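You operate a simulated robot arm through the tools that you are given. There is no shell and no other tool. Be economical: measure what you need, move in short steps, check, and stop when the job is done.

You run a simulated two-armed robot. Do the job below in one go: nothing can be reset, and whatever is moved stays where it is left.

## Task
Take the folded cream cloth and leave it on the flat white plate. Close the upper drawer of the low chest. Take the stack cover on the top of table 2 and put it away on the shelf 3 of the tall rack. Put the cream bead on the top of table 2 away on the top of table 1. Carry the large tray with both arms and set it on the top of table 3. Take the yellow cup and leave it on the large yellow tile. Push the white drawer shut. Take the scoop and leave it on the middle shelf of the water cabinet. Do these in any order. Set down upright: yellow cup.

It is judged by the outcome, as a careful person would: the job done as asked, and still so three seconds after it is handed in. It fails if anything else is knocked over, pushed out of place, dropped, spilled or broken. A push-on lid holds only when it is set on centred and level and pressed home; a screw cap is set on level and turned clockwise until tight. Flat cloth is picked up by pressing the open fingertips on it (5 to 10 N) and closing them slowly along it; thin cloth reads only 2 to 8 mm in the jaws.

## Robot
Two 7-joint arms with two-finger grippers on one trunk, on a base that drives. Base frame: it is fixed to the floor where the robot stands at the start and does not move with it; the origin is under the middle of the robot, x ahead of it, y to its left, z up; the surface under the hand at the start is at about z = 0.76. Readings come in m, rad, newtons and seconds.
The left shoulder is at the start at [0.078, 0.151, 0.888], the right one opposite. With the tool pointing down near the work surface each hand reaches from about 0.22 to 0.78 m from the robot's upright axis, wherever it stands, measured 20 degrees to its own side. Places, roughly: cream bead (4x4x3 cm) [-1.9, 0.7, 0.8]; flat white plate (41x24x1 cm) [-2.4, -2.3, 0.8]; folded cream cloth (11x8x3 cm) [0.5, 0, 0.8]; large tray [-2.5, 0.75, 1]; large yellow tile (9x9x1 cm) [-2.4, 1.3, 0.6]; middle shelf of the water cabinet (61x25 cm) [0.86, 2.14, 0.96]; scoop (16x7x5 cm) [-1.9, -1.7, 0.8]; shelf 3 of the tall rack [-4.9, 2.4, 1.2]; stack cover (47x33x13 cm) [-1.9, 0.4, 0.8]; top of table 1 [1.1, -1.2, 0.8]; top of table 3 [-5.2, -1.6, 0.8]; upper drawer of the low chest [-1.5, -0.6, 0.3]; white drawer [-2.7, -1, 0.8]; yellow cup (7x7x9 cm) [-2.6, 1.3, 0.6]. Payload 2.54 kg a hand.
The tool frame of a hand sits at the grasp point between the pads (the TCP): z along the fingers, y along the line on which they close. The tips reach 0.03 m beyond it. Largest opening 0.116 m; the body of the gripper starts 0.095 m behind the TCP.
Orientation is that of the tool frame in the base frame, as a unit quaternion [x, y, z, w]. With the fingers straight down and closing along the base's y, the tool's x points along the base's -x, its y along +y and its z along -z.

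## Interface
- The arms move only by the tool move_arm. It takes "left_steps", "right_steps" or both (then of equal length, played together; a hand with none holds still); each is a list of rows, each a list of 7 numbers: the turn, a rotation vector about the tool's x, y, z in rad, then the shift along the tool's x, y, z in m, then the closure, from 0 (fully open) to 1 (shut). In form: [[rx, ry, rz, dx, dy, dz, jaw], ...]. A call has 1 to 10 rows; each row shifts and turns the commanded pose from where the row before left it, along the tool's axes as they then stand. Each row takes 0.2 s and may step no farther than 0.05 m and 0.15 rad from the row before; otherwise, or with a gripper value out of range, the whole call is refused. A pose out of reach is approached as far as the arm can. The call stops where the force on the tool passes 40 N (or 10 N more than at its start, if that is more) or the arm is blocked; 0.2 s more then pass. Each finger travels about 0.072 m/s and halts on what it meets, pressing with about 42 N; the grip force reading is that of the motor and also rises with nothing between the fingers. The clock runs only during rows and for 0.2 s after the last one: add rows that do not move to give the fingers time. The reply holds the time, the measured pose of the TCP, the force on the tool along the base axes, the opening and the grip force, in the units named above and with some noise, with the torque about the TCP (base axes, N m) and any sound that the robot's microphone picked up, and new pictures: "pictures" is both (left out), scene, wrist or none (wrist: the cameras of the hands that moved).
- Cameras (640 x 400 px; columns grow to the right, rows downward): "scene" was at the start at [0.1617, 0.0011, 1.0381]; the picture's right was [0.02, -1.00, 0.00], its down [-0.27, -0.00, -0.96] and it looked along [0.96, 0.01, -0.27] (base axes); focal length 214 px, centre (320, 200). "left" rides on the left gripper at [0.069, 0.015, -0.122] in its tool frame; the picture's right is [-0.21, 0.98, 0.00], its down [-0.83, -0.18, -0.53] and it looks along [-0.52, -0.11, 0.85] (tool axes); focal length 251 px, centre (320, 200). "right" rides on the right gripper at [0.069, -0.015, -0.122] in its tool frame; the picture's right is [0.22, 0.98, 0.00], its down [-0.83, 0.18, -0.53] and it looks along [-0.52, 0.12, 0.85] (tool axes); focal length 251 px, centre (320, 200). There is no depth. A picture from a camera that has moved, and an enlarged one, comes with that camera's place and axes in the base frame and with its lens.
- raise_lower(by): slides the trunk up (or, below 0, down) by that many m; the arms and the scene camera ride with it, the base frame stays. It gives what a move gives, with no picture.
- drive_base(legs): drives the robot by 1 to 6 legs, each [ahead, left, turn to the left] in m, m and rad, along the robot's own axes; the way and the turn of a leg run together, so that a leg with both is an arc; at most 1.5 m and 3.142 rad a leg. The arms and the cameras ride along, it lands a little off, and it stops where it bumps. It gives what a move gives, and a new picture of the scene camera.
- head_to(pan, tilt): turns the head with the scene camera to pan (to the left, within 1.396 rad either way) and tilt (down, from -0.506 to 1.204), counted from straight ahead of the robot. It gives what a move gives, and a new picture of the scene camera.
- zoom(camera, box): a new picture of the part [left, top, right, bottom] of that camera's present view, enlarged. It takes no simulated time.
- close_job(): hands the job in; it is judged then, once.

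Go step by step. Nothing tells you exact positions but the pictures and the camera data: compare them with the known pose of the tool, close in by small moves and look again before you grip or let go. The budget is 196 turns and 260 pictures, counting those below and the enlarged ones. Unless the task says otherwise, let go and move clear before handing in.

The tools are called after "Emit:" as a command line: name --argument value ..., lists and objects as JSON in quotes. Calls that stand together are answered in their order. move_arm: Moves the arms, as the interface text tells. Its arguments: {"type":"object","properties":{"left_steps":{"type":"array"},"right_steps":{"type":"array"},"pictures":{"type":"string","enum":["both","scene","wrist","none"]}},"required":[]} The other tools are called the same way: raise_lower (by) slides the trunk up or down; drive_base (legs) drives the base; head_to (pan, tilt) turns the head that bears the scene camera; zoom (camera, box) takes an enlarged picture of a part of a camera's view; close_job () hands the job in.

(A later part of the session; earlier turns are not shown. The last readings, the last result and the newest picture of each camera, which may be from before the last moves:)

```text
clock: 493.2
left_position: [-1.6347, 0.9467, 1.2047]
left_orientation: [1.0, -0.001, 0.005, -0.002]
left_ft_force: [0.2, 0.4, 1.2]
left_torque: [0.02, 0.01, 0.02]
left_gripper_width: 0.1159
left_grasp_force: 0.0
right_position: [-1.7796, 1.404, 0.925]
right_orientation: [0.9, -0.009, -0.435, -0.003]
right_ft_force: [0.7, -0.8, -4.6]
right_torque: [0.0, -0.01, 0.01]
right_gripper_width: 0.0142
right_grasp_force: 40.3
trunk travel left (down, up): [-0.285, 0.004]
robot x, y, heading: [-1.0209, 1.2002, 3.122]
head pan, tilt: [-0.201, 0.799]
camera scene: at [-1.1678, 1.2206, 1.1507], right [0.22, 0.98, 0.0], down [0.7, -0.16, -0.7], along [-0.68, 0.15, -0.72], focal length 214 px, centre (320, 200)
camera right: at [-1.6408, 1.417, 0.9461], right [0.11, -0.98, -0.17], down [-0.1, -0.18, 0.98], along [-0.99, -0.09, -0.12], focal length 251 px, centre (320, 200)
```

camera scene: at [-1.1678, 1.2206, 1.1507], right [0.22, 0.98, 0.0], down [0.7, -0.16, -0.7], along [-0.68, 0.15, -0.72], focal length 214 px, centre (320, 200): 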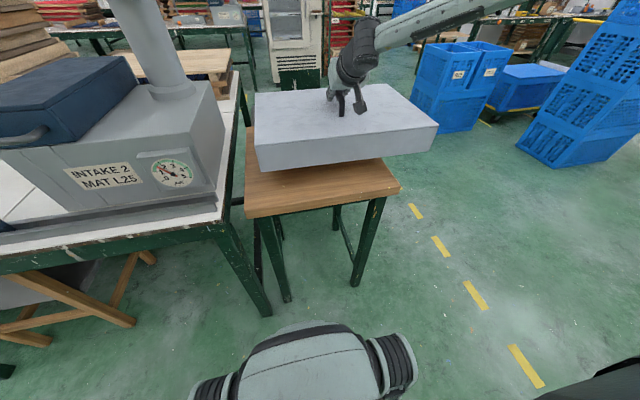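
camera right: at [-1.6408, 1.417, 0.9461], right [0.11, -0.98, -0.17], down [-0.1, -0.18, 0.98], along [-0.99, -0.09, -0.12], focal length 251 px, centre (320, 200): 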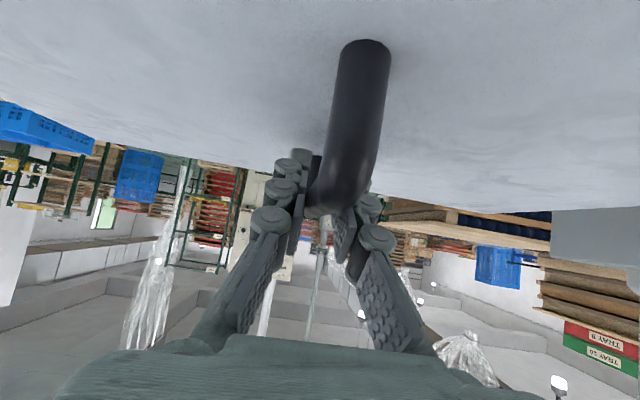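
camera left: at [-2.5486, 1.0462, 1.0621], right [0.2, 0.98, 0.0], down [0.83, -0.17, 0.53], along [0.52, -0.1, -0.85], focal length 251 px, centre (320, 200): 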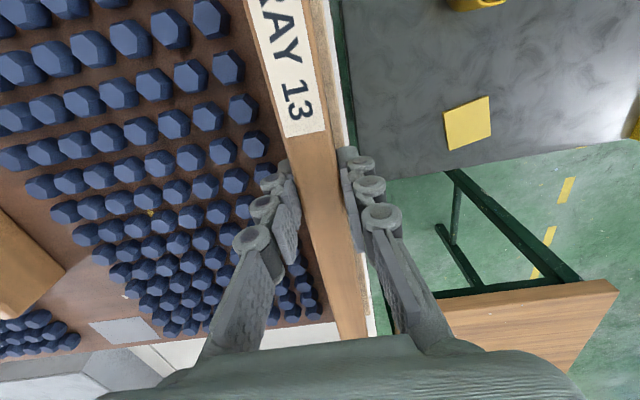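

The cover is lifted level. I'll back off, draw the hand in and raise it to shelf height.

Emit:
drive_base --legs '[[-0.35, 0, 0.02], [0, -0.88, 0]]'

Emit:
move_arm --right_steps '[[0, 0, 0, -0.0219, 0, -0.0418, 0.95], [0, 0, 0, -0.0219, 0, -0.0418, 0.95], [0, 0, 0, -0.0219, 0, -0.0418, 0.95], [0, 0, 0, -0.0219, 0, -0.0418, 0.95], [0, 0, 0, -0.0219, 0, -0.0418, 0.95], [0, 0, 0, -0.0219, 0, -0.0418, 0.95], [0, 0, 0, -0.0219, 0, -0.0418, 0.95], [0, 0, 0, -0.0219, 0, -0.0418, 0.95], [0, 0, 0, -0.0219, 0, -0.0418, 0.95], [0, 0, 0, -0.0219, 0, -0.0418, 0.95]]' --pictures "scene"

```text
clock: 503.9
left_position: [-1.2807, 1.8088, 1.2055]
left_orientation: [1.0, 0.009, 0.006, -0.001]
left_ft_force: [-0.1, 0.2, -0.4]
left_torque: [0.0, 0.02, 0.0]
left_gripper_width: 0.116
left_grasp_force: 0.1
right_position: [-1.4376, 2.263, 0.9252]
right_orientation: [0.9, 0.0, -0.435, 0.001]
right_ft_force: [0.4, -0.3, -3.9]
right_torque: [0.02, 0.06, 0.04]
right_gripper_width: 0.0142
right_grasp_force: 39.9
trunk travel left (down, up): [-0.285, 0.004]
robot x, y, heading: [-0.6759, 2.0762, -3.137]
head pan, tilt: [-0.201, 0.799]
camera scene: at [-0.8207, 2.0923, 1.1507], right [0.2, 0.98, 0.0], down [0.7, -0.14, -0.7], along [-0.68, 0.14, -0.72], focal length 214 px, centre (320, 200)
```

scene: 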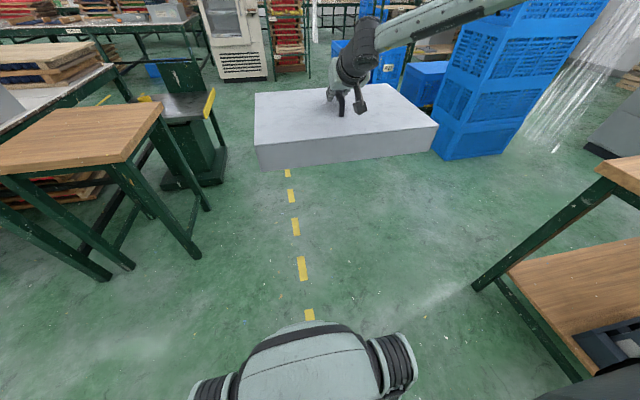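

```text
clock: 506.1
left_position: [-1.2804, 1.8075, 1.2059]
left_orientation: [1.0, 0.009, 0.004, -0.001]
left_ft_force: [0.3, -0.3, -0.1]
left_torque: [0.0, -0.01, -0.02]
left_gripper_width: 0.1161
left_grasp_force: 0.0
right_position: [-1.2447, 2.2642, 1.3569]
right_orientation: [0.901, 0.001, -0.434, 0.001]
right_ft_force: [-0.3, -0.2, -4.5]
right_torque: [0.02, 0.03, 0.0]
right_gripper_width: 0.0142
right_grasp_force: 40.6
trunk travel left (down, up): [-0.285, 0.004]
robot x, y, heading: [-0.6748, 2.0799, -3.143]
head pan, tilt: [-0.201, 0.799]
camera scene: at [-0.8201, 2.0921, 1.1508], right [0.2, 0.98, 0.0], down [0.7, -0.14, -0.7], along [-0.68, 0.14, -0.72], focal length 214 px, centre (320, 200)
```

scene: 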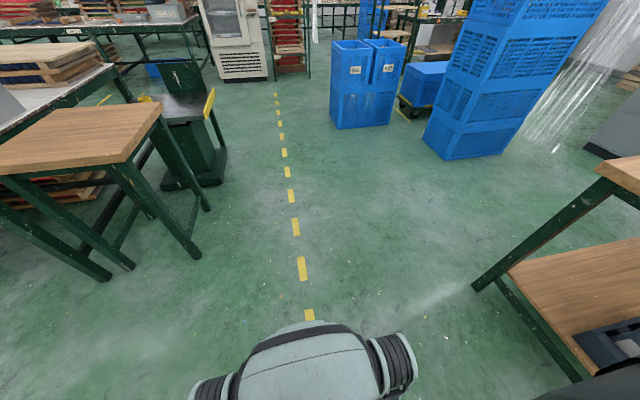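

The hand now carries the cover at z 1.357, 0.57 m ahead. I'll drive toward the rack and stop short to measure it.

Emit:
drive_base --legs '[[1.4, 0, 0.0], [1.4, -0.1, 0.0]]'

Emit:
head_to --pan -0.1 --tilt 0.1

```text
clock: 519.6
left_position: [-4.0771, 1.912, 1.2042]
left_orientation: [1.0, 0.006, 0.005, -0.001]
left_ft_force: [0.2, 1.0, -0.3]
left_torque: [0.03, 0.01, 0.03]
left_gripper_width: 0.1158
left_grasp_force: 0.1
right_position: [-4.0387, 2.3683, 1.3555]
right_orientation: [0.9, -0.003, -0.435, -0.001]
right_ft_force: [-0.5, -0.6, -3.9]
right_torque: [-0.04, 0.01, 0.0]
right_gripper_width: 0.0141
right_grasp_force: 40.4
trunk travel left (down, up): [-0.285, 0.004]
robot x, y, heading: [-3.4674, 2.1755, 3.13]
head pan, tilt: [-0.201, 0.799]
camera scene: at [-3.6147, 2.1935, 1.1507], right [0.21, 0.98, 0.0], down [0.7, -0.15, -0.7], along [-0.68, 0.14, -0.72], focal length 214 px, centre (320, 200)
```

scene: 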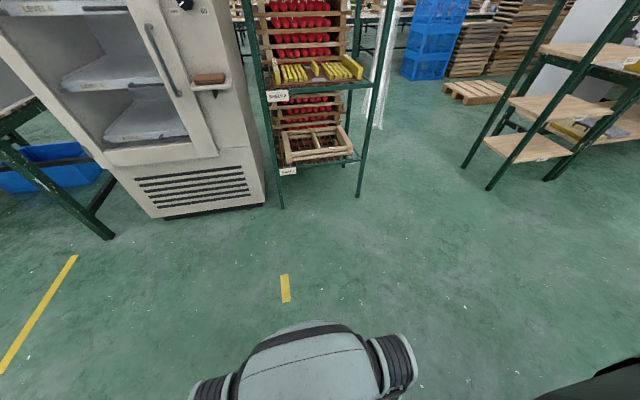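

```text
clock: 520.7
left_position: [-4.0778, 1.9121, 1.205]
left_orientation: [1.0, 0.005, 0.006, -0.002]
left_ft_force: [0.5, 0.2, -0.1]
left_torque: [0.03, 0.01, 0.02]
left_gripper_width: 0.116
left_grasp_force: 0.1
right_position: [-4.0382, 2.3669, 1.3557]
right_orientation: [0.9, -0.003, -0.435, -0.001]
right_ft_force: [0.3, 0.0, -4.1]
right_torque: [0.02, 0.05, 0.0]
right_gripper_width: 0.0143
right_grasp_force: 40.4
trunk travel left (down, up): [-0.285, 0.004]
robot x, y, heading: [-3.4669, 2.1754, 3.139]
head pan, tilt: [-0.099, 0.099]
camera scene: at [-3.6272, 2.1866, 1.2137], right [0.11, 0.99, 0.0], down [0.1, -0.01, -0.99], along [-0.99, 0.11, -0.1], focal length 214 px, centre (320, 200)
```

scene: 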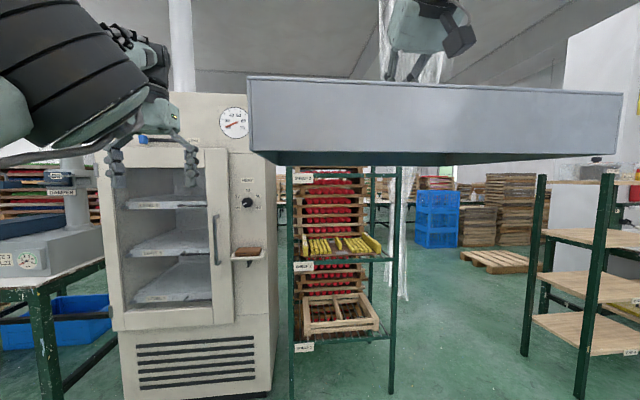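

The left arm would run into the dryer beside the rack, so I'll swing the left hand out to the side and back first.

Emit:
move_arm --left_steps '[[0, 0, 0, 0, 0.045, 0.01, 0], [0, 0, 0, 0, 0.045, 0.01, 0], [0, 0, 0, 0, 0.045, 0.01, 0], [0, 0, 0, 0, 0.045, 0.01, 0], [0, 0, 0, 0.02, 0.04, 0.01, 0], [0, 0, 0, 0.03, 0.03, 0.01, 0], [0, 0, 0, 0.04, 0.02, 0.01, 0], [0, 0, 0, 0.045, 0.01, 0.01, 0], [0, 0, 0, 0.045, 0, 0.01, 0], [0, 0, 0, 0.045, 0, 0.01, 0]]' --pictures "none"

Emit:
move_arm --left_steps '[[0, 0, 0, 0.045, 0, 0.01, 0.5], [0, 0, 0, 0.045, 0, 0.01, 1], [0, 0, 0, 0.045, 0, 0.01, 1], [0, 0, 0, 0.045, 0, 0.01, 1], [0, 0, 0, 0.045, 0, 0.01, 1]]' --pictures "scene"

```text
clock: 522.9
left_position: [-3.849, 1.635, 1.1063]
left_orientation: [1.0, 0.004, 0.006, -0.002]
left_ft_force: [0.1, 0.1, -0.2]
left_torque: [0.0, 0.02, 0.05]
left_gripper_width: 0.1161
left_grasp_force: 0.0
right_position: [-4.0384, 2.3681, 1.3563]
right_orientation: [0.9, -0.003, -0.435, -0.001]
right_ft_force: [0.5, -1.1, -5.2]
right_torque: [0.01, 0.06, -0.02]
right_gripper_width: 0.0141
right_grasp_force: 40.0
trunk travel left (down, up): [-0.285, 0.004]
robot x, y, heading: [-3.464, 2.1766, 3.133]
head pan, tilt: [-0.099, 0.099]
```

```text
clock: 524.1
left_position: [-3.6228, 1.6373, 1.0593]
left_orientation: [1.0, 0.004, 0.004, -0.002]
left_ft_force: [-0.4, 0.5, 0.0]
left_torque: [0.01, 0.0, 0.0]
left_gripper_width: 0.0003
left_grasp_force: 28.4
right_position: [-4.0368, 2.3678, 1.357]
right_orientation: [0.9, -0.002, -0.436, 0.0]
right_ft_force: [0.2, -0.3, -4.5]
right_torque: [0.0, 0.01, -0.01]
right_gripper_width: 0.014
right_grasp_force: 39.9
trunk travel left (down, up): [-0.285, 0.004]
robot x, y, heading: [-3.4641, 2.1731, 3.133]
head pan, tilt: [-0.099, 0.099]
camera scene: at [-3.6264, 2.1864, 1.2139], right [0.11, 0.99, 0.0], down [0.1, -0.01, -1.0], along [-0.99, 0.11, -0.1], focal length 214 px, centre (320, 200)
```

scene: 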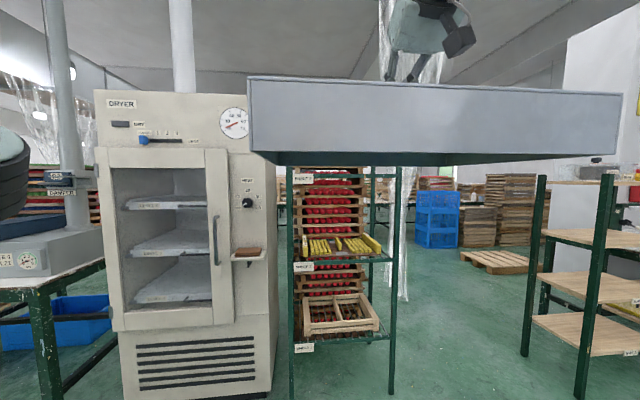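

Emit:
head_to --pan 0.7 --tilt 0.3

```text
clock: 525.2
left_position: [-3.6234, 1.6379, 1.0599]
left_orientation: [1.0, 0.005, 0.005, -0.002]
left_ft_force: [1.0, -0.3, -1.2]
left_torque: [0.01, 0.02, 0.05]
left_gripper_width: 0.0
left_grasp_force: 28.9
right_position: [-4.0386, 2.3679, 1.3548]
right_orientation: [0.9, -0.003, -0.436, -0.001]
right_ft_force: [-0.2, -0.3, -4.8]
right_torque: [-0.03, 0.01, 0.05]
right_gripper_width: 0.0142
right_grasp_force: 40.1
trunk travel left (down, up): [-0.285, 0.004]
robot x, y, heading: [-3.4669, 2.1764, 3.139]
head pan, tilt: [0.7, 0.3]
camera scene: at [-3.6075, 2.1172, 1.1951], right [-0.64, 0.77, 0.0], down [0.23, 0.19, -0.96], along [-0.74, -0.61, -0.3], focal length 214 px, centre (320, 200)
```

scene: 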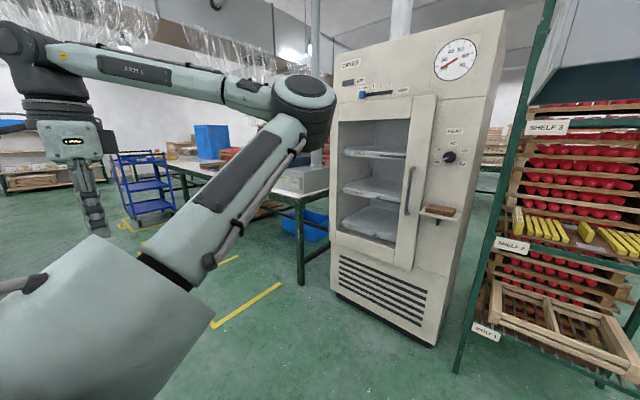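

The left elbow is about 0.42 m ahead and the dryer front is at x ≈ −4.78. I'll draw the left hand back a bit more to gain margin.

Emit:
move_arm --left_steps '[[0, 0, 0, 0.045, 0.015, 0, 1], [0, 0, 0, 0.045, 0.015, 0, 1], [0, 0, 0, 0.045, 0.015, 0, 1], [0, 0, 0, 0.04, 0.015, 0, 1]]' --pictures "scene"

```text
clock: 526.2
left_position: [-3.4472, 1.5807, 1.0617]
left_orientation: [1.0, 0.005, 0.005, -0.002]
left_ft_force: [0.3, -0.6, -0.2]
left_torque: [0.01, 0.01, 0.02]
left_gripper_width: 0.0003
left_grasp_force: 28.9
right_position: [-4.0368, 2.3684, 1.3562]
right_orientation: [0.9, -0.003, -0.436, -0.002]
right_ft_force: [0.1, -0.1, -5.2]
right_torque: [0.02, 0.03, -0.04]
right_gripper_width: 0.0143
right_grasp_force: 40.2
trunk travel left (down, up): [-0.285, 0.004]
robot x, y, heading: [-3.4666, 2.1756, 3.138]
head pan, tilt: [0.7, 0.3]
camera scene: at [-3.6068, 2.1167, 1.1952], right [-0.64, 0.77, 0.0], down [0.23, 0.19, -0.96], along [-0.74, -0.61, -0.3], focal length 214 px, centre (320, 200)
```

scene: 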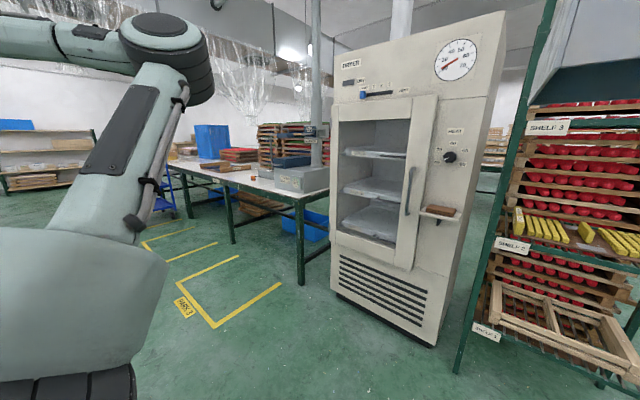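

The left arm is clear. The rack's inner opening is about y 2.167–2.70 (centre 2.433). I'll raise the cover 3 cm, centre on the opening, and drive up to just before the front rail.

Emit:
move_arm --right_steps '[[0, 0, 0, -0.0235, 0, -0.0187, 0.95]]' --pictures "none"

Emit:
drive_base --legs '[[0.38, -0.062, 0.002]]'

Emit:
head_to --pan -0.25 --tilt -0.15

```text
clock: 526.6
left_position: [-3.4494, 1.5813, 1.0621]
left_orientation: [1.0, 0.005, 0.006, -0.002]
left_ft_force: [0.2, -0.4, 1.1]
left_torque: [0.02, -0.04, 0.03]
left_gripper_width: 0.0002
left_grasp_force: 28.3
right_position: [-4.0395, 2.368, 1.3854]
right_orientation: [0.901, -0.003, -0.434, 0.0]
right_ft_force: [-0.5, 0.0, -3.6]
right_torque: [-0.01, 0.04, 0.0]
right_gripper_width: 0.0141
right_grasp_force: 40.7
trunk travel left (down, up): [-0.285, 0.004]
robot x, y, heading: [-3.4661, 2.1771, 3.132]
head pan, tilt: [0.7, 0.3]
```

```text
clock: 529.0
left_position: [-3.8242, 1.6439, 1.0626]
left_orientation: [1.0, 0.007, 0.005, -0.002]
left_ft_force: [0.0, 0.7, 0.0]
left_torque: [0.01, 0.0, -0.01]
left_gripper_width: 0.0
left_grasp_force: 28.7
right_position: [-4.4166, 2.4293, 1.3857]
right_orientation: [0.901, -0.001, -0.435, 0.0]
right_ft_force: [0.3, -0.3, -5.8]
right_torque: [-0.01, 0.01, 0.01]
right_gripper_width: 0.0142
right_grasp_force: 40.1
trunk travel left (down, up): [-0.285, 0.004]
robot x, y, heading: [-3.8421, 2.2433, 3.132]
head pan, tilt: [0.7, 0.3]
camera scene: at [-3.9861, 2.1804, 1.195], right [-0.64, 0.77, 0.0], down [0.23, 0.19, -0.96], along [-0.73, -0.61, -0.3], focal length 214 px, centre (320, 200)
```

scene: 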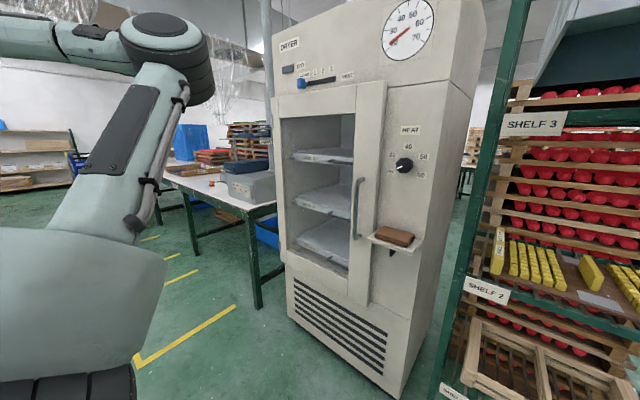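

```text
clock: 530.3
left_position: [-3.8238, 1.645, 1.0614]
left_orientation: [1.0, 0.007, 0.005, -0.002]
left_ft_force: [0.5, -1.0, 0.6]
left_torque: [-0.01, 0.0, 0.01]
left_gripper_width: 0.0002
left_grasp_force: 28.6
right_position: [-4.4165, 2.4298, 1.385]
right_orientation: [0.901, -0.001, -0.435, 0.0]
right_ft_force: [0.1, -1.1, -4.2]
right_torque: [-0.01, 0.04, -0.02]
right_gripper_width: 0.0139
right_grasp_force: 40.4
trunk travel left (down, up): [-0.285, 0.004]
robot x, y, heading: [-3.8452, 2.2423, 3.136]
head pan, tilt: [-0.25, -0.15]
camera scene: at [-3.9966, 2.2615, 1.236], right [0.25, 0.97, 0.0], down [-0.14, 0.04, -0.99], along [-0.96, 0.25, 0.15], focal length 214 px, centre (320, 200)
```

scene: 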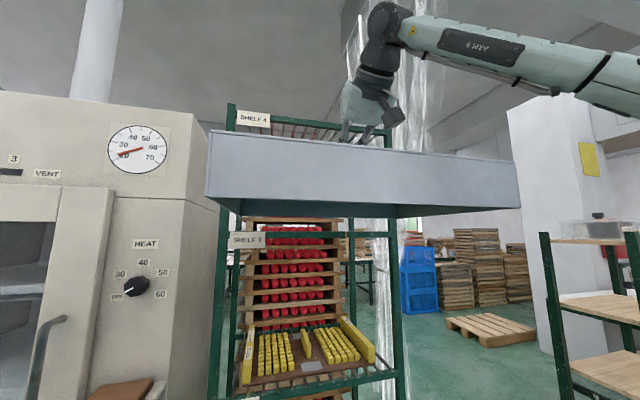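

The wrist would just touch shelf 4 if I went fully in. So I'll set the cover down with its centre just past the front rail, release it, then push it home with the closed fist. Driving in now.

Emit:
drive_base --legs '[[0.2, 0, 0.004]]'

```text
clock: 531.9
left_position: [-4.0229, 1.6445, 1.0621]
left_orientation: [1.0, 0.008, 0.005, -0.002]
left_ft_force: [0.3, -0.3, -0.3]
left_torque: [-0.04, -0.01, -0.01]
left_gripper_width: 0.0001
left_grasp_force: 28.1
right_position: [-4.618, 2.4278, 1.3854]
right_orientation: [0.901, -0.001, -0.434, 0.0]
right_ft_force: [-0.5, 0.3, -6.1]
right_torque: [0.01, 0.04, -0.01]
right_gripper_width: 0.0138
right_grasp_force: 40.4
trunk travel left (down, up): [-0.285, 0.004]
robot x, y, heading: [-4.0462, 2.2368, 3.14]
head pan, tilt: [-0.25, -0.15]
camera scene: at [-4.1968, 2.2614, 1.2359], right [0.25, 0.97, 0.0], down [-0.14, 0.04, -0.99], along [-0.96, 0.24, 0.15], focal length 214 px, centre (320, 200)
```

scene: 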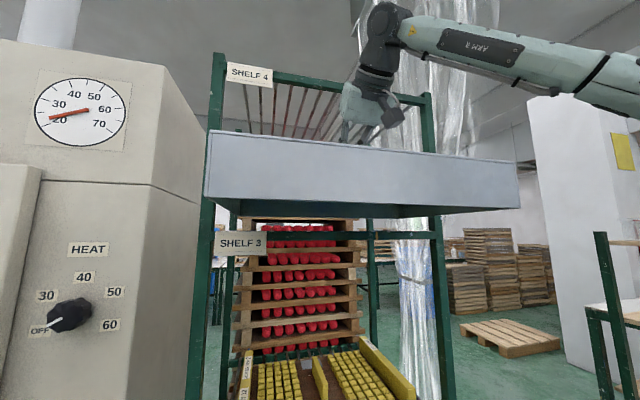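

Aligned: post centres are at 2.150 and 2.714, and the cover's centre is at about 2.43. I'll go 0.15 m further.

Emit:
drive_base --legs '[[0.15, 0, 0.0]]'

```text
clock: 533.3
left_position: [-4.1715, 1.6454, 1.063]
left_orientation: [1.0, 0.008, 0.006, -0.001]
left_ft_force: [-0.5, 0.0, 0.1]
left_torque: [-0.04, -0.04, 0.02]
left_gripper_width: 0.0
left_grasp_force: 28.7
right_position: [-4.7671, 2.4278, 1.3858]
right_orientation: [0.9, -0.001, -0.435, 0.0]
right_ft_force: [-1.6, 0.0, -4.7]
right_torque: [0.01, 0.02, -0.02]
right_gripper_width: 0.014
right_grasp_force: 40.6
trunk travel left (down, up): [-0.285, 0.004]
robot x, y, heading: [-4.1944, 2.2431, -3.14]
head pan, tilt: [-0.25, -0.15]
camera scene: at [-4.3466, 2.2614, 1.2359], right [0.25, 0.97, 0.0], down [-0.14, 0.04, -0.99], along [-0.96, 0.24, 0.15], focal length 214 px, centre (320, 200)
```

scene: 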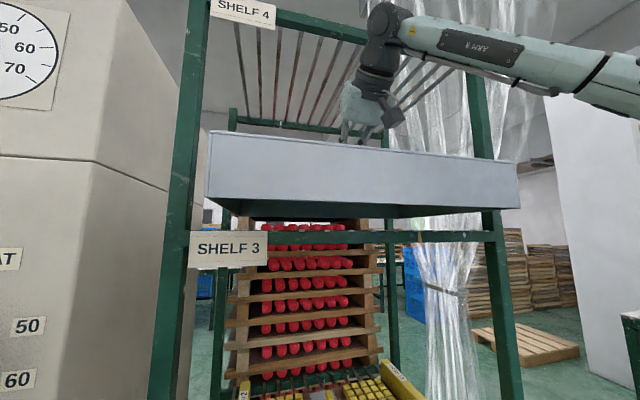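

The cover is inside the frame. I'll lower it onto the shelf.

Emit:
move_arm --right_steps '[[0, 0, 0, 0.0117, 0, 0.0093, 0.95], [0, 0, 0, 0.0047, 0, 0.0037, 0.95], [0, 0, 0, 0.0031, 0, 0.0025, 0.95], [0, 0, 0, 0.0031, 0, 0.0025, 0.95]]' --pictures "none"

```text
clock: 534.3
left_position: [-4.172, 1.6453, 1.061]
left_orientation: [1.0, 0.009, 0.006, -0.002]
left_ft_force: [0.4, 0.3, -0.3]
left_torque: [0.02, 0.0, 0.01]
left_gripper_width: 0.0
left_grasp_force: 28.9
right_position: [-4.7664, 2.4288, 1.3559]
right_orientation: [0.901, 0.0, -0.434, 0.001]
right_ft_force: [0.2, -0.3, -4.8]
right_torque: [-0.01, 0.05, 0.0]
right_gripper_width: 0.0139
right_grasp_force: 40.2
trunk travel left (down, up): [-0.285, 0.004]
robot x, y, heading: [-4.1924, 2.2382, -3.142]
head pan, tilt: [-0.25, -0.15]
```

Emit:
move_arm --right_steps '[[0, 0, 0, 0.0031, 0, 0.0025, 0.95], [0, 0, 0, 0.0031, 0, 0.0025, 0.95], [0, 0, 0, 0.0031, 0, 0.0025, 0.95]]' --pictures "scene"

```text
clock: 535.1
left_position: [-4.1707, 1.6458, 1.0627]
left_orientation: [1.0, 0.008, 0.004, -0.002]
left_ft_force: [-0.2, 0.9, -1.1]
left_torque: [-0.02, -0.02, 0.0]
left_gripper_width: 0.0
left_grasp_force: 28.4
right_position: [-4.7656, 2.4273, 1.3495]
right_orientation: [0.898, -0.001, -0.44, 0.001]
right_ft_force: [-6.7, 1.9, 17.9]
right_torque: [-0.03, 0.34, -0.04]
right_gripper_width: 0.0144
right_grasp_force: 40.6
trunk travel left (down, up): [-0.285, 0.004]
robot x, y, heading: [-4.1955, 2.2417, -3.143]
head pan, tilt: [-0.25, -0.15]
camera scene: at [-4.3451, 2.2611, 1.2365], right [0.25, 0.97, 0.0], down [-0.15, 0.04, -0.99], along [-0.96, 0.24, 0.15], focal length 214 px, centre (320, 200)
```

scene: 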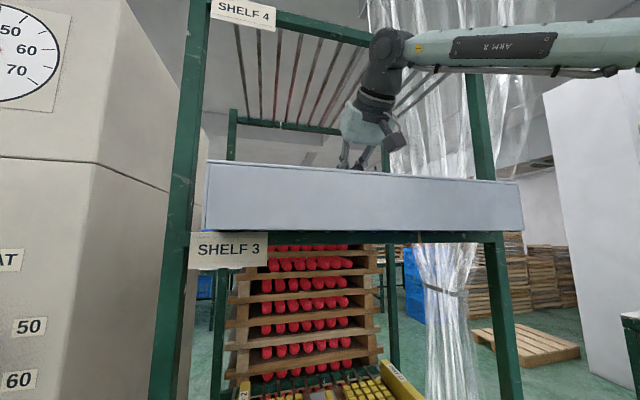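

It's resting on shelf 3 (underside z ≈ 1.227). I'll release, back out above it, and bring the closed fist down in front of its near face.

Emit:
move_arm --right_steps '[[0, 0, 0, -0.0012, 0, -0.001, 0.85], [0, 0, 0, 0, 0, 0, 0.7], [0, 0, 0, 0, 0, 0, 0.6], [0, 0, 0, 0, 0, -0.035, 0.6], [0, 0, 0, 0, 0, -0.045, 0.6], [0, 0, 0, 0, 0, -0.045, 0.8], [0, 0, 0, 0.029, 0, -0.036, 1], [0, 0, 0, 0.029, 0, -0.036, 1], [0, 0, 0, 0.029, 0, -0.036, 1]]' --pictures "scene"

```text
clock: 537.1
left_position: [-4.1707, 1.645, 1.0629]
left_orientation: [1.0, 0.008, 0.005, -0.002]
left_ft_force: [1.3, -0.4, -0.1]
left_torque: [-0.01, 0.04, -0.01]
left_gripper_width: 0.0001
left_grasp_force: 28.8
right_position: [-4.5278, 2.4296, 1.4231]
right_orientation: [0.9, 0.0, -0.436, 0.001]
right_ft_force: [0.1, -0.1, -0.5]
right_torque: [0.02, 0.0, 0.0]
right_gripper_width: 0.0002
right_grasp_force: 28.8
trunk travel left (down, up): [-0.285, 0.004]
robot x, y, heading: [-4.2013, 2.2384, -3.145]
head pan, tilt: [-0.25, -0.15]
camera scene: at [-4.3443, 2.2613, 1.2363], right [0.25, 0.97, 0.0], down [-0.15, 0.04, -0.99], along [-0.96, 0.24, 0.15], focal length 214 px, centre (320, 200)
```

scene: 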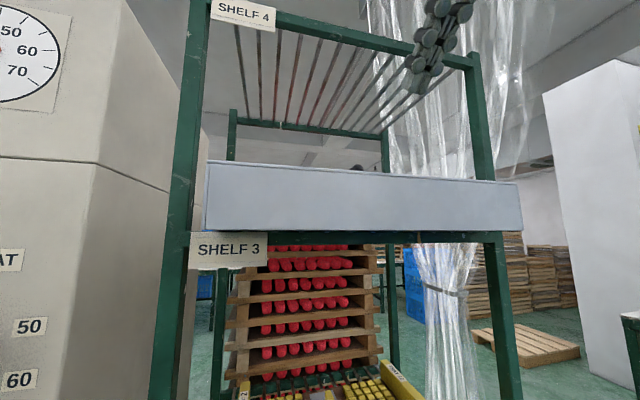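

The cover stays put. I'll lower the fist to its face height.

Emit:
move_arm --right_steps '[[0, 0, 0, 0.0284, 0, 0.0225, 1], [0, 0, 0, 0.0284, 0, 0.0225, 1], [0, 0, 0, 0.0284, 0, 0.0225, 1], [0, 0, 0, 0.028, 0, 0.022, 1]]' --pictures "both"

```text
clock: 538.1
left_position: [-4.1711, 1.6444, 1.0622]
left_orientation: [1.0, 0.008, 0.005, -0.001]
left_ft_force: [0.3, 0.1, 0.2]
left_torque: [0.04, 0.0, 0.03]
left_gripper_width: 0.0
left_grasp_force: 28.5
right_position: [-4.5311, 2.4288, 1.2784]
right_orientation: [0.901, 0.0, -0.435, 0.001]
right_ft_force: [-0.7, 0.6, -1.1]
right_torque: [0.0, 0.0, 0.01]
right_gripper_width: 0.0002
right_grasp_force: 28.3
trunk travel left (down, up): [-0.285, 0.004]
robot x, y, heading: [-4.1974, 2.2402, -3.146]
head pan, tilt: [-0.25, -0.15]
camera scene: at [-4.3455, 2.2614, 1.2361], right [0.25, 0.97, 0.0], down [-0.14, 0.04, -0.99], along [-0.96, 0.24, 0.15], focal length 214 px, centre (320, 200)
camera right: at [-4.391, 2.4436, 1.3001], right [0.13, -0.98, -0.17], down [-0.09, -0.18, 0.98], along [-0.99, -0.12, -0.12], focal length 251 px, centre (320, 200)
```

scene: 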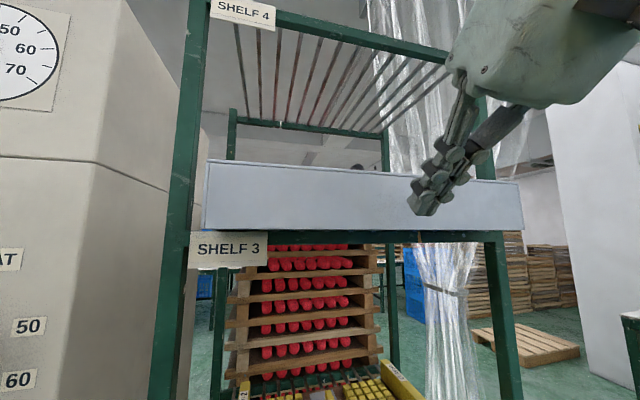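
right: 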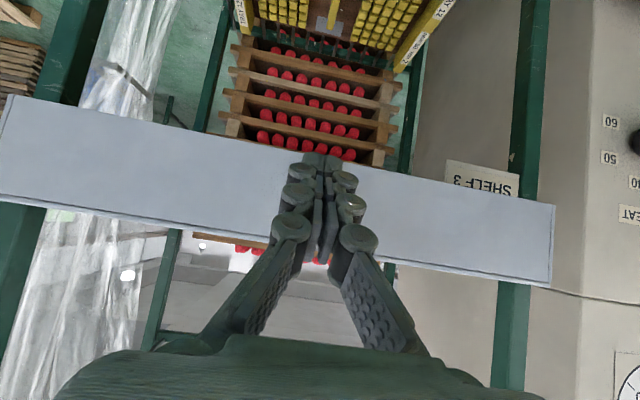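

I'll raise the fist 1 cm and push the cover in slowly by about 10 cm.

Emit:
move_arm --right_steps '[[0, 0, 0, -0.0094, 0, -0.0075, 1], [0, 0, 0, -0.0124, 0, 0.0157, 1], [0, 0, 0, -0.0093, 0, 0.0117, 1], [0, 0, 0, -0.0093, 0, 0.0117, 1], [0, 0, 0, -0.0093, 0, 0.0117, 1], [0, 0, 0, -0.0093, 0, 0.0117, 1], [0, 0, 0, -0.0093, 0, 0.0117, 1], [0, 0, 0, -0.0093, 0, 0.0117, 1]]' --pictures "scene"

```text
clock: 539.9
left_position: [-4.1722, 1.6452, 1.0629]
left_orientation: [1.0, 0.008, 0.005, -0.002]
left_ft_force: [-0.2, -0.3, 0.0]
left_torque: [0.0, -0.01, 0.01]
left_gripper_width: 0.0
left_grasp_force: 29.0
right_position: [-4.6392, 2.4277, 1.291]
right_orientation: [0.9, -0.001, -0.435, 0.0]
right_ft_force: [0.4, -0.3, 0.0]
right_torque: [0.01, 0.01, -0.02]
right_gripper_width: 0.0
right_grasp_force: 28.4
trunk travel left (down, up): [-0.285, 0.004]
robot x, y, heading: [-4.1962, 2.2386, -3.139]
head pan, tilt: [-0.25, -0.15]
camera scene: at [-4.3455, 2.2611, 1.2361], right [0.25, 0.97, 0.0], down [-0.14, 0.04, -0.99], along [-0.96, 0.24, 0.15], focal length 214 px, centre (320, 200)
```

scene: 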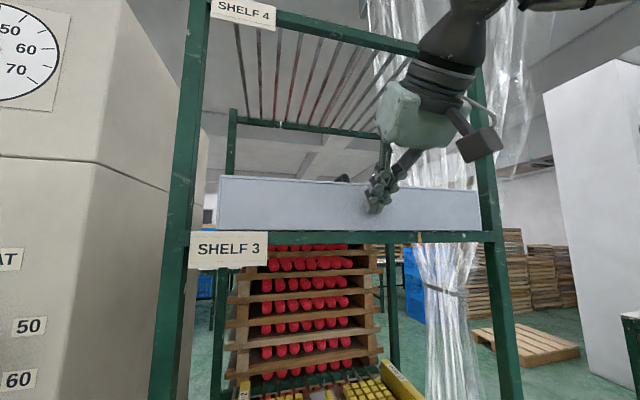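

It slides well. I'll go 3 cm more to bring it flush with the front rail, then retreat.

Emit:
move_arm --right_steps '[[0, 0, 0, -0.0093, 0, 0.0117, 1], [0, 0, 0, -0.0093, 0, 0.0117, 1], [0, 0, 0, 0.0124, 0, -0.0157, 1], [0, 0, 0, 0.025, 0, -0.031, 1], [0, 0, 0, 0.025, 0, -0.031, 1], [0, 0, 0, 0.025, 0, -0.031, 1]]' --pictures "scene"

```text
clock: 541.3
left_position: [-4.1709, 1.6466, 1.0622]
left_orientation: [1.0, 0.008, 0.005, -0.002]
left_ft_force: [-0.1, 0.1, -0.9]
left_torque: [0.01, -0.01, 0.0]
left_gripper_width: 0.0
left_grasp_force: 28.5
right_position: [-4.5279, 2.4272, 1.2895]
right_orientation: [0.9, 0.001, -0.436, 0.001]
right_ft_force: [0.3, 0.9, 0.4]
right_torque: [0.01, 0.01, 0.04]
right_gripper_width: 0.0001
right_grasp_force: 28.5
trunk travel left (down, up): [-0.285, 0.004]
robot x, y, heading: [-4.1962, 2.2411, -3.137]
head pan, tilt: [-0.25, -0.15]
camera scene: at [-4.3448, 2.2614, 1.2362], right [0.25, 0.97, 0.0], down [-0.15, 0.04, -0.99], along [-0.96, 0.24, 0.15], focal length 214 px, centre (320, 200)
```

scene: 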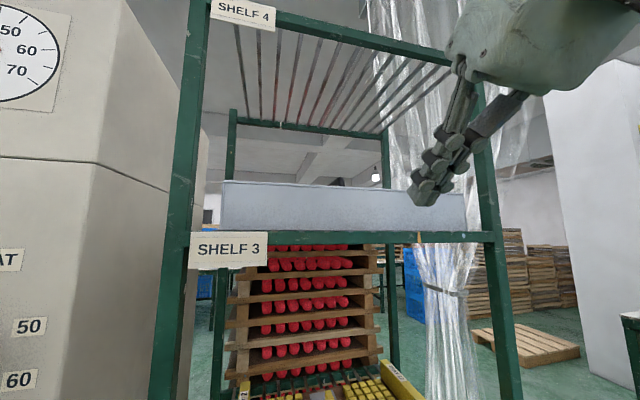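

The stack cover is on shelf 3. Next is the bead: I'll drive back to table 2's front while turning the right hand to close along x with the tool vertical, so it fits between the bay and the machine.

Emit:
drive_base --legs '[[-0.5, 0, 0], [-1.5, 0.12, 0], [-1.5, 0.0, 0], [-0.1, 1.0, 0], [0, 0.75, 0]]'

Emit:
move_arm --right_steps '[[0, 0.15, 0, 0, 0, 0, 0.8], [0, 0.15, 0, 0, 0, 0, 0.5], [0, 0.15, 0, 0, 0, 0, 0.4], [0, 0.15, 0, 0, 0, 0, 0.4], [0, 0.15, 0, 0, 0, 0.02, 0.4], [0, 0.15, 0, 0, 0, 0.02, 0.4], [0, 0, 0.15, 0, 0, 0.03, 0.4], [0, 0, 0.15, 0, 0, 0.03, 0.4], [0, 0, 0.15, 0, 0, 0.03, 0.4], [0, 0, 0.15, 0, 0, 0.03, 0.4]]' --pictures "none"

Emit:
move_arm --right_steps '[[0, 0, 0.15, 0, 0, 0, 0.4], [0, 0, 0.15, 0, 0, 0, 0.4], [0, 0, 0.15, 0, 0, 0, 0.4], [0, 0, 0.15, 0, 0, 0, 0.4], [0, 0, 0.15, 0, 0, 0, 0.4], [0, 0, 0.15, 0, 0, 0, 0.4], [0, 0, 0.07, 0, 0, 0, 0.4]]' --pictures "none"

Emit:
head_to --pan -0.1 --tilt 0.45

```text
refused: leg 2 is longer than a leg can be; nothing moved
```

```text
clock: 543.5
left_position: [-4.17, 1.6458, 1.0626]
left_orientation: [1.0, 0.008, 0.004, -0.002]
left_ft_force: [0.5, -0.1, 0.3]
left_torque: [0.04, 0.0, -0.04]
left_gripper_width: 0.0
left_grasp_force: 28.6
right_position: [-4.537, 2.4279, 1.1306]
right_orientation: [0.955, -0.296, -0.001, 0.0]
right_ft_force: [-0.8, 0.0, 0.3]
right_torque: [0.02, -0.01, -0.01]
right_gripper_width: 0.0694
right_grasp_force: 0.0
trunk travel left (down, up): [-0.285, 0.004]
robot x, y, heading: [-4.1936, 2.2409, -3.145]
head pan, tilt: [-0.25, -0.15]
```

```text
clock: 545.1
left_position: [-4.1705, 1.6456, 1.0614]
left_orientation: [1.0, 0.008, 0.004, -0.002]
left_ft_force: [0.6, -0.2, 0.0]
left_torque: [-0.04, -0.03, -0.01]
left_gripper_width: 0.0
left_grasp_force: 29.1
right_position: [-4.5379, 2.4265, 1.132]
right_orientation: [0.707, -0.707, 0.0, 0.0]
right_ft_force: [-0.7, -1.0, 0.8]
right_torque: [-0.04, 0.01, 0.0]
right_gripper_width: 0.0697
right_grasp_force: 0.1
trunk travel left (down, up): [-0.285, 0.004]
robot x, y, heading: [-4.1928, 2.2365, -3.14]
head pan, tilt: [-0.25, -0.15]
```

```text
clock: 546.1
left_position: [-4.1693, 1.6453, 1.0626]
left_orientation: [1.0, 0.008, 0.004, -0.002]
left_ft_force: [0.1, -0.4, 0.6]
left_torque: [0.0, -0.04, 0.0]
left_gripper_width: 0.0
left_grasp_force: 28.5
right_position: [-4.5376, 2.4277, 1.1315]
right_orientation: [0.708, -0.706, 0.001, 0.001]
right_ft_force: [0.1, 0.1, 0.2]
right_torque: [0.01, 0.02, 0.0]
right_gripper_width: 0.0694
right_grasp_force: 0.0
trunk travel left (down, up): [-0.285, 0.004]
robot x, y, heading: [-4.1969, 2.2394, -3.138]
head pan, tilt: [-0.099, 0.45]
camera scene: at [-4.3543, 2.2493, 1.1813], right [0.1, 1.0, 0.0], down [0.43, -0.04, -0.9], along [-0.9, 0.09, -0.43], focal length 214 px, centre (320, 200)
```

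scene: 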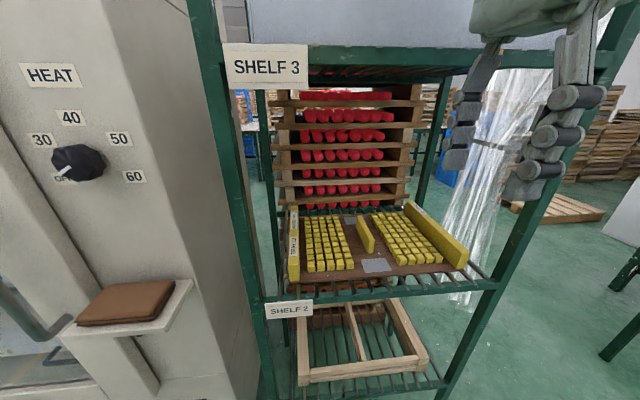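

No harm done; the hand just turned in free space. I'm now driving back to table 2's front.

Emit:
drive_base --legs '[[-0.6, 0, 0], [-1.4, 0.14, 0], [-1.45, 0.0, 0], [-0.1, 1.0, 0], [0, 0.75, 0]]'

```text
clock: 579.7
left_position: [-0.6207, -0.2605, 1.0626]
left_orientation: [1.0, 0.007, 0.004, -0.002]
left_ft_force: [0.0, -0.4, 0.1]
left_torque: [-0.01, 0.02, -0.02]
left_gripper_width: 0.0
left_grasp_force: 28.8
right_position: [-0.9857, 0.5233, 1.1321]
right_orientation: [-0.706, 0.708, 0.0, 0.0]
right_ft_force: [0.4, 0.2, 0.7]
right_torque: [-0.01, -0.03, 0.0]
right_gripper_width: 0.0694
right_grasp_force: 0.1
trunk travel left (down, up): [-0.285, 0.004]
robot x, y, heading: [-0.6434, 0.3344, 3.142]
head pan, tilt: [-0.099, 0.45]
camera scene: at [-0.8014, 0.3445, 1.1812], right [0.1, 0.99, 0.0], down [0.43, -0.04, -0.9], along [-0.9, 0.09, -0.44], focal length 214 px, centre (320, 200)
```

scene: 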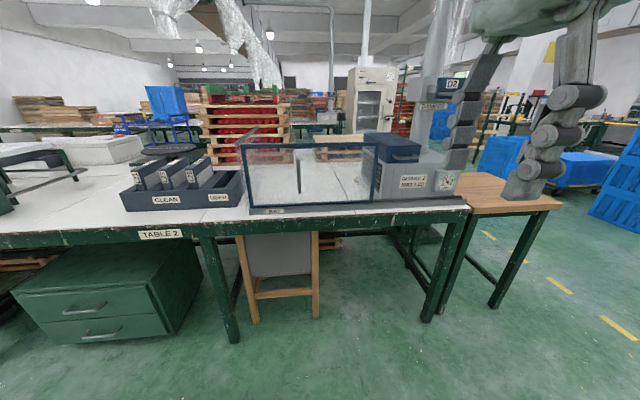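

I'll drive up to the table and carry the right hand over the sash above the bead.

Emit:
drive_base --legs '[[0.56, 0.0, 0]]'

Emit:
move_arm --right_steps '[[0, 0, 0, -0.018, 0.045, 0, 0.4], [0, 0, 0, -0.018, 0.045, 0, 0.4], [0, 0, 0, -0.018, 0.045, 0, 0.4], [0, 0, 0, -0.018, 0.045, 0, 0.4], [0, 0, 0, -0.018, 0.045, 0, 0.4], [0, 0, 0, -0.018, 0.045, 0, 0.4], [0, 0, 0, -0.018, 0.045, 0.02, 0.4]]' --pictures "both"

```text
clock: 583.0
left_position: [-1.1852, -0.2585, 1.0628]
left_orientation: [1.0, 0.007, 0.004, -0.002]
left_ft_force: [-1.5, -0.6, 0.2]
left_torque: [-0.02, -0.06, -0.01]
left_gripper_width: 0.0
left_grasp_force: 28.6
right_position: [-1.5483, 0.5266, 1.1322]
right_orientation: [-0.706, 0.708, 0.0, -0.001]
right_ft_force: [-1.5, 0.4, -0.3]
right_torque: [0.01, -0.03, 0.0]
right_gripper_width: 0.0695
right_grasp_force: 0.2
trunk travel left (down, up): [-0.285, 0.004]
robot x, y, heading: [-1.2074, 0.3395, 3.136]
head pan, tilt: [-0.099, 0.45]
camera scene: at [-1.3654, 0.3475, 1.1812], right [0.1, 0.99, 0.0], down [0.43, -0.05, -0.9], along [-0.9, 0.09, -0.44], focal length 214 px, centre (320, 200)
```

scene: 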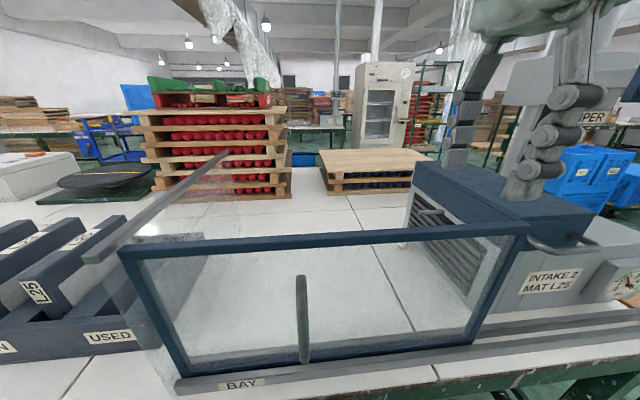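

```text
refused: row 7 steps farther than a row can; nothing moved
```

Emit:
move_arm --right_steps '[[0, 0, 0, -0.014, 0.045, 0, 0.4], [0, 0, 0, -0.014, 0.045, 0, 0.4], [0, 0, 0, -0.014, 0.045, 0, 0.4], [0, 0, 0, -0.014, 0.045, 0, 0.4], [0, 0, 0, -0.014, 0.045, 0, 0.4], [0, 0, 0, -0.014, 0.045, 0, 0.4], [0, 0, 0, -0.014, 0.03, 0, 0.4]]' --pictures "both"

```text
clock: 584.6
left_position: [-1.1835, -0.2587, 1.0617]
left_orientation: [1.0, 0.006, 0.005, -0.002]
left_ft_force: [-0.5, -0.6, -0.2]
left_torque: [-0.02, 0.03, 0.0]
left_gripper_width: 0.0
left_grasp_force: 28.3
right_position: [-1.83, 0.6328, 1.1222]
right_orientation: [-0.705, 0.709, 0.0, -0.001]
right_ft_force: [0.1, 0.5, -0.4]
right_torque: [0.0, 0.0, 0.02]
right_gripper_width: 0.0697
right_grasp_force: 0.1
right hand out of reach, approached as far as the arm can: row 7
trunk travel left (down, up): [-0.285, 0.004]
robot x, y, heading: [-1.2037, 0.3411, 3.141]
head pan, tilt: [-0.099, 0.45]
camera scene: at [-1.3642, 0.3475, 1.1814], right [0.1, 0.99, 0.0], down [0.43, -0.05, -0.9], along [-0.9, 0.09, -0.43], focal length 214 px, centre (320, 200)
camera right: at [-1.8144, 0.5637, 1.2436], right [-0.98, -0.21, 0.0], down [-0.18, 0.83, 0.53], along [-0.11, 0.52, -0.85], focal length 251 px, centre (320, 200)
```

scene: 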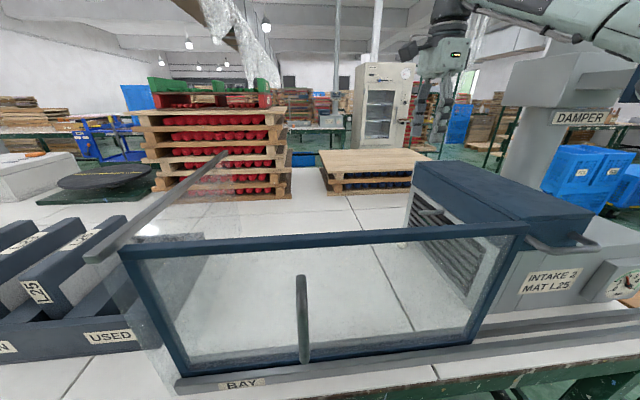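
right: 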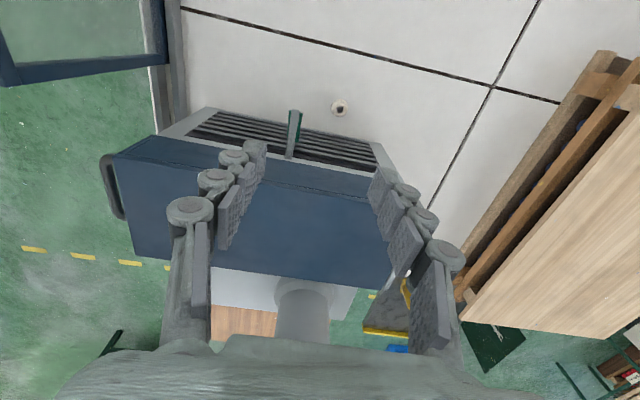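

The bead is at (−1.868, 0.653), close beside the machine, and the blue box overhangs it. I'll lean the hand about 37° so it reaches in from the free side, then go down toward it.

Emit:
move_arm --right_steps '[[0, -0.15, 0, 0, 0, 0, 0.4], [0, -0.15, 0, 0, 0, 0, 0.4], [0, -0.15, 0, 0, 0, 0, 0.4], [0, -0.15, 0, 0, 0, 0, 0.4], [0, -0.05, 0, 0, 0, 0, 0.4], [0, 0, 0, 0.046, 0.0095, -0.007, 0.4], [0, 0, 0, 0.046, 0.0095, -0.007, 0.4], [0, 0, 0, 0.046, 0.0095, -0.007, 0.4], [0, 0, 0, 0.046, 0.0095, -0.007, 0.4]]' --pictures "both"

```text
clock: 586.6
left_position: [-1.1857, -0.2573, 1.0614]
left_orientation: [1.0, 0.006, 0.004, -0.001]
left_ft_force: [0.8, 0.0, -0.2]
left_torque: [0.02, 0.0, 0.02]
left_gripper_width: 0.0
left_grasp_force: 28.3
right_position: [-1.762, 0.6018, 0.9614]
right_orientation: [-0.669, 0.672, 0.226, 0.223]
right_ft_force: [0.0, 0.4, -0.6]
right_torque: [0.0, -0.01, 0.0]
right_gripper_width: 0.0696
right_grasp_force: 0.1
right hand out of reach, approached as far as the arm can: row 1, 2, 3, 4, 5, 6, 7, 8, 9
trunk travel left (down, up): [-0.285, 0.004]
robot x, y, heading: [-1.2074, 0.3385, 3.136]
head pan, tilt: [-0.099, 0.45]
camera scene: at [-1.3654, 0.3476, 1.1812], right [0.1, 0.99, 0.0], down [0.43, -0.05, -0.9], along [-0.9, 0.09, -0.44], focal length 214 px, centre (320, 200)
camera right: at [-1.747, 0.4727, 1.0168], right [-0.98, -0.17, -0.13], down [-0.18, 0.34, 0.92], along [-0.11, 0.93, -0.36], focal length 251 px, centre (320, 200)
```

scene: 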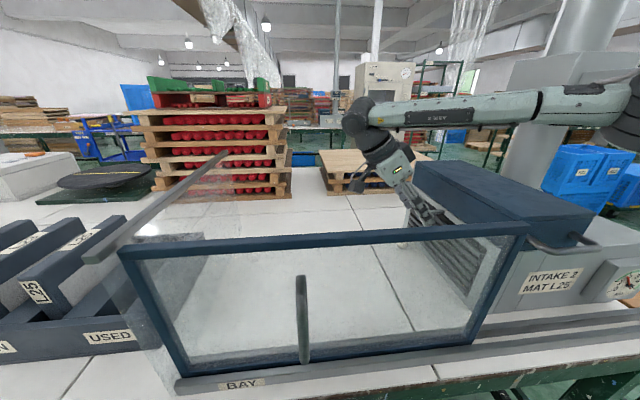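
right: 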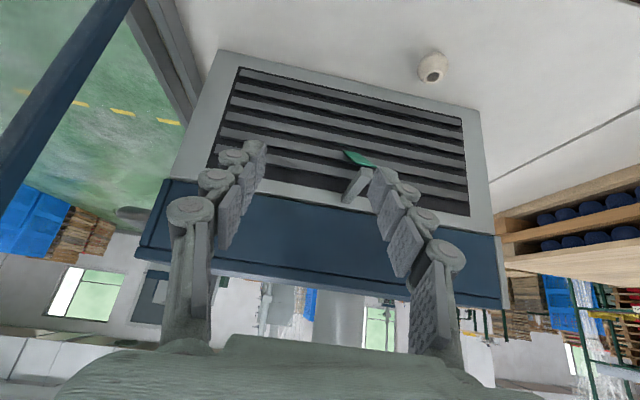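

The hand settled lower but clear of the machine, and the bead is visible beyond. I'll go down in the free space and then try to reach forward.

Emit:
move_arm --right_steps '[[0, 0, 0, 0.02, 0.01, 0.03, 0.4], [0, 0, 0, 0.02, 0.01, 0.03, 0.4], [0, 0, 0, 0.02, 0.015, 0.03, 0.4], [0, 0, 0, 0.01, 0.025, 0.02, 0.4], [0, 0, 0, 0, 0.03, 0.01, 0.4]]' --pictures "both"

```text
clock: 587.8
left_position: [-1.1848, -0.2574, 1.0619]
left_orientation: [1.0, 0.006, 0.004, -0.002]
left_ft_force: [0.1, 0.3, 0.0]
left_torque: [-0.02, -0.01, 0.01]
left_gripper_width: 0.0
left_grasp_force: 28.5
right_position: [-1.8045, 0.6702, 0.8465]
right_orientation: [-0.669, 0.671, 0.225, 0.225]
right_ft_force: [-0.4, 0.8, 0.0]
right_torque: [0.01, 0.0, 0.02]
right_gripper_width: 0.0697
right_grasp_force: 0.1
right hand out of reach, approached as far as the arm can: row 1, 2, 3, 4, 5
trunk travel left (down, up): [-0.285, 0.004]
robot x, y, heading: [-1.2075, 0.3378, 3.137]
head pan, tilt: [-0.099, 0.45]
camera scene: at [-1.3651, 0.3476, 1.1812], right [0.1, 0.99, 0.0], down [0.43, -0.05, -0.9], along [-0.9, 0.09, -0.44], focal length 214 px, centre (320, 200)
camera right: at [-1.789, 0.5408, 0.902], right [-0.98, -0.17, -0.13], down [-0.18, 0.34, 0.92], along [-0.11, 0.93, -0.36], focal length 251 px, centre (320, 200)
```

scene: 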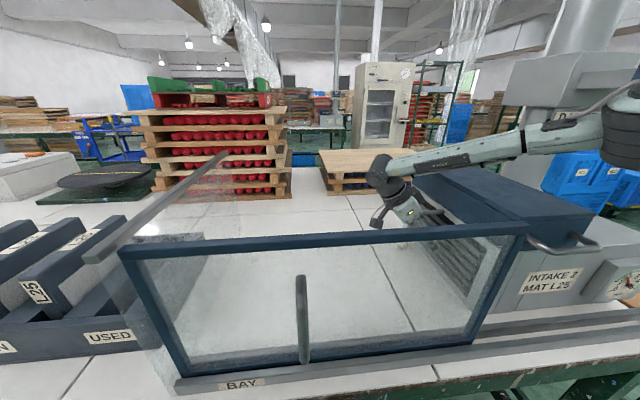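
right: 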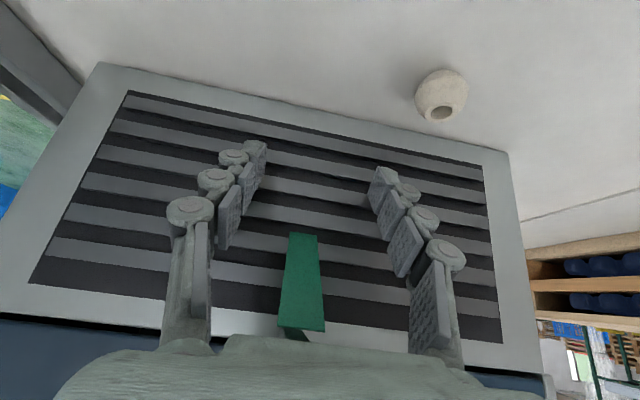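

The bead is 6 cm further ahead. Since it's round, the yaw is free, so I'll turn the hand about its own axis toward normal yaw to regain reach, easing away from the machine.

Emit:
move_arm --right_steps '[[0, 0, -0.15, 0.008, 0, -0.006, 0.4], [0, 0, -0.15, 0.008, 0, -0.006, 0.4], [0, 0, -0.15, 0.008, 0.003, -0.006, 0.4], [0, 0, -0.15, 0.006, 0.005, -0.004, 0.4]]' --pictures "wrist"

```text
clock: 588.8
left_position: [-1.1851, -0.2569, 1.0621]
left_orientation: [1.0, 0.007, 0.004, -0.002]
left_ft_force: [0.0, -0.8, -0.2]
left_torque: [0.0, 0.01, 0.01]
left_gripper_width: 0.0001
left_grasp_force: 28.6
right_position: [-1.7869, 0.6472, 0.8545]
right_orientation: [0.838, -0.442, -0.149, -0.282]
right_ft_force: [-0.5, -0.2, -0.3]
right_torque: [0.0, -0.01, 0.0]
right_gripper_width: 0.0696
right_grasp_force: 0.0
right hand out of reach, approached as far as the arm can: row 1, 2, 3, 4
trunk travel left (down, up): [-0.285, 0.004]
robot x, y, heading: [-1.2113, 0.3369, 3.134]
head pan, tilt: [-0.099, 0.45]
camera right: at [-1.7353, 0.535, 0.9219], right [-0.69, -0.58, -0.44], down [-0.62, 0.14, 0.78], along [-0.39, 0.8, -0.45], focal length 251 px, centre (320, 200)
```

right: 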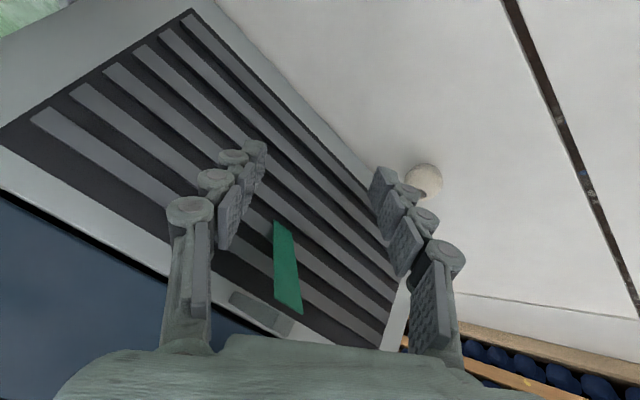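

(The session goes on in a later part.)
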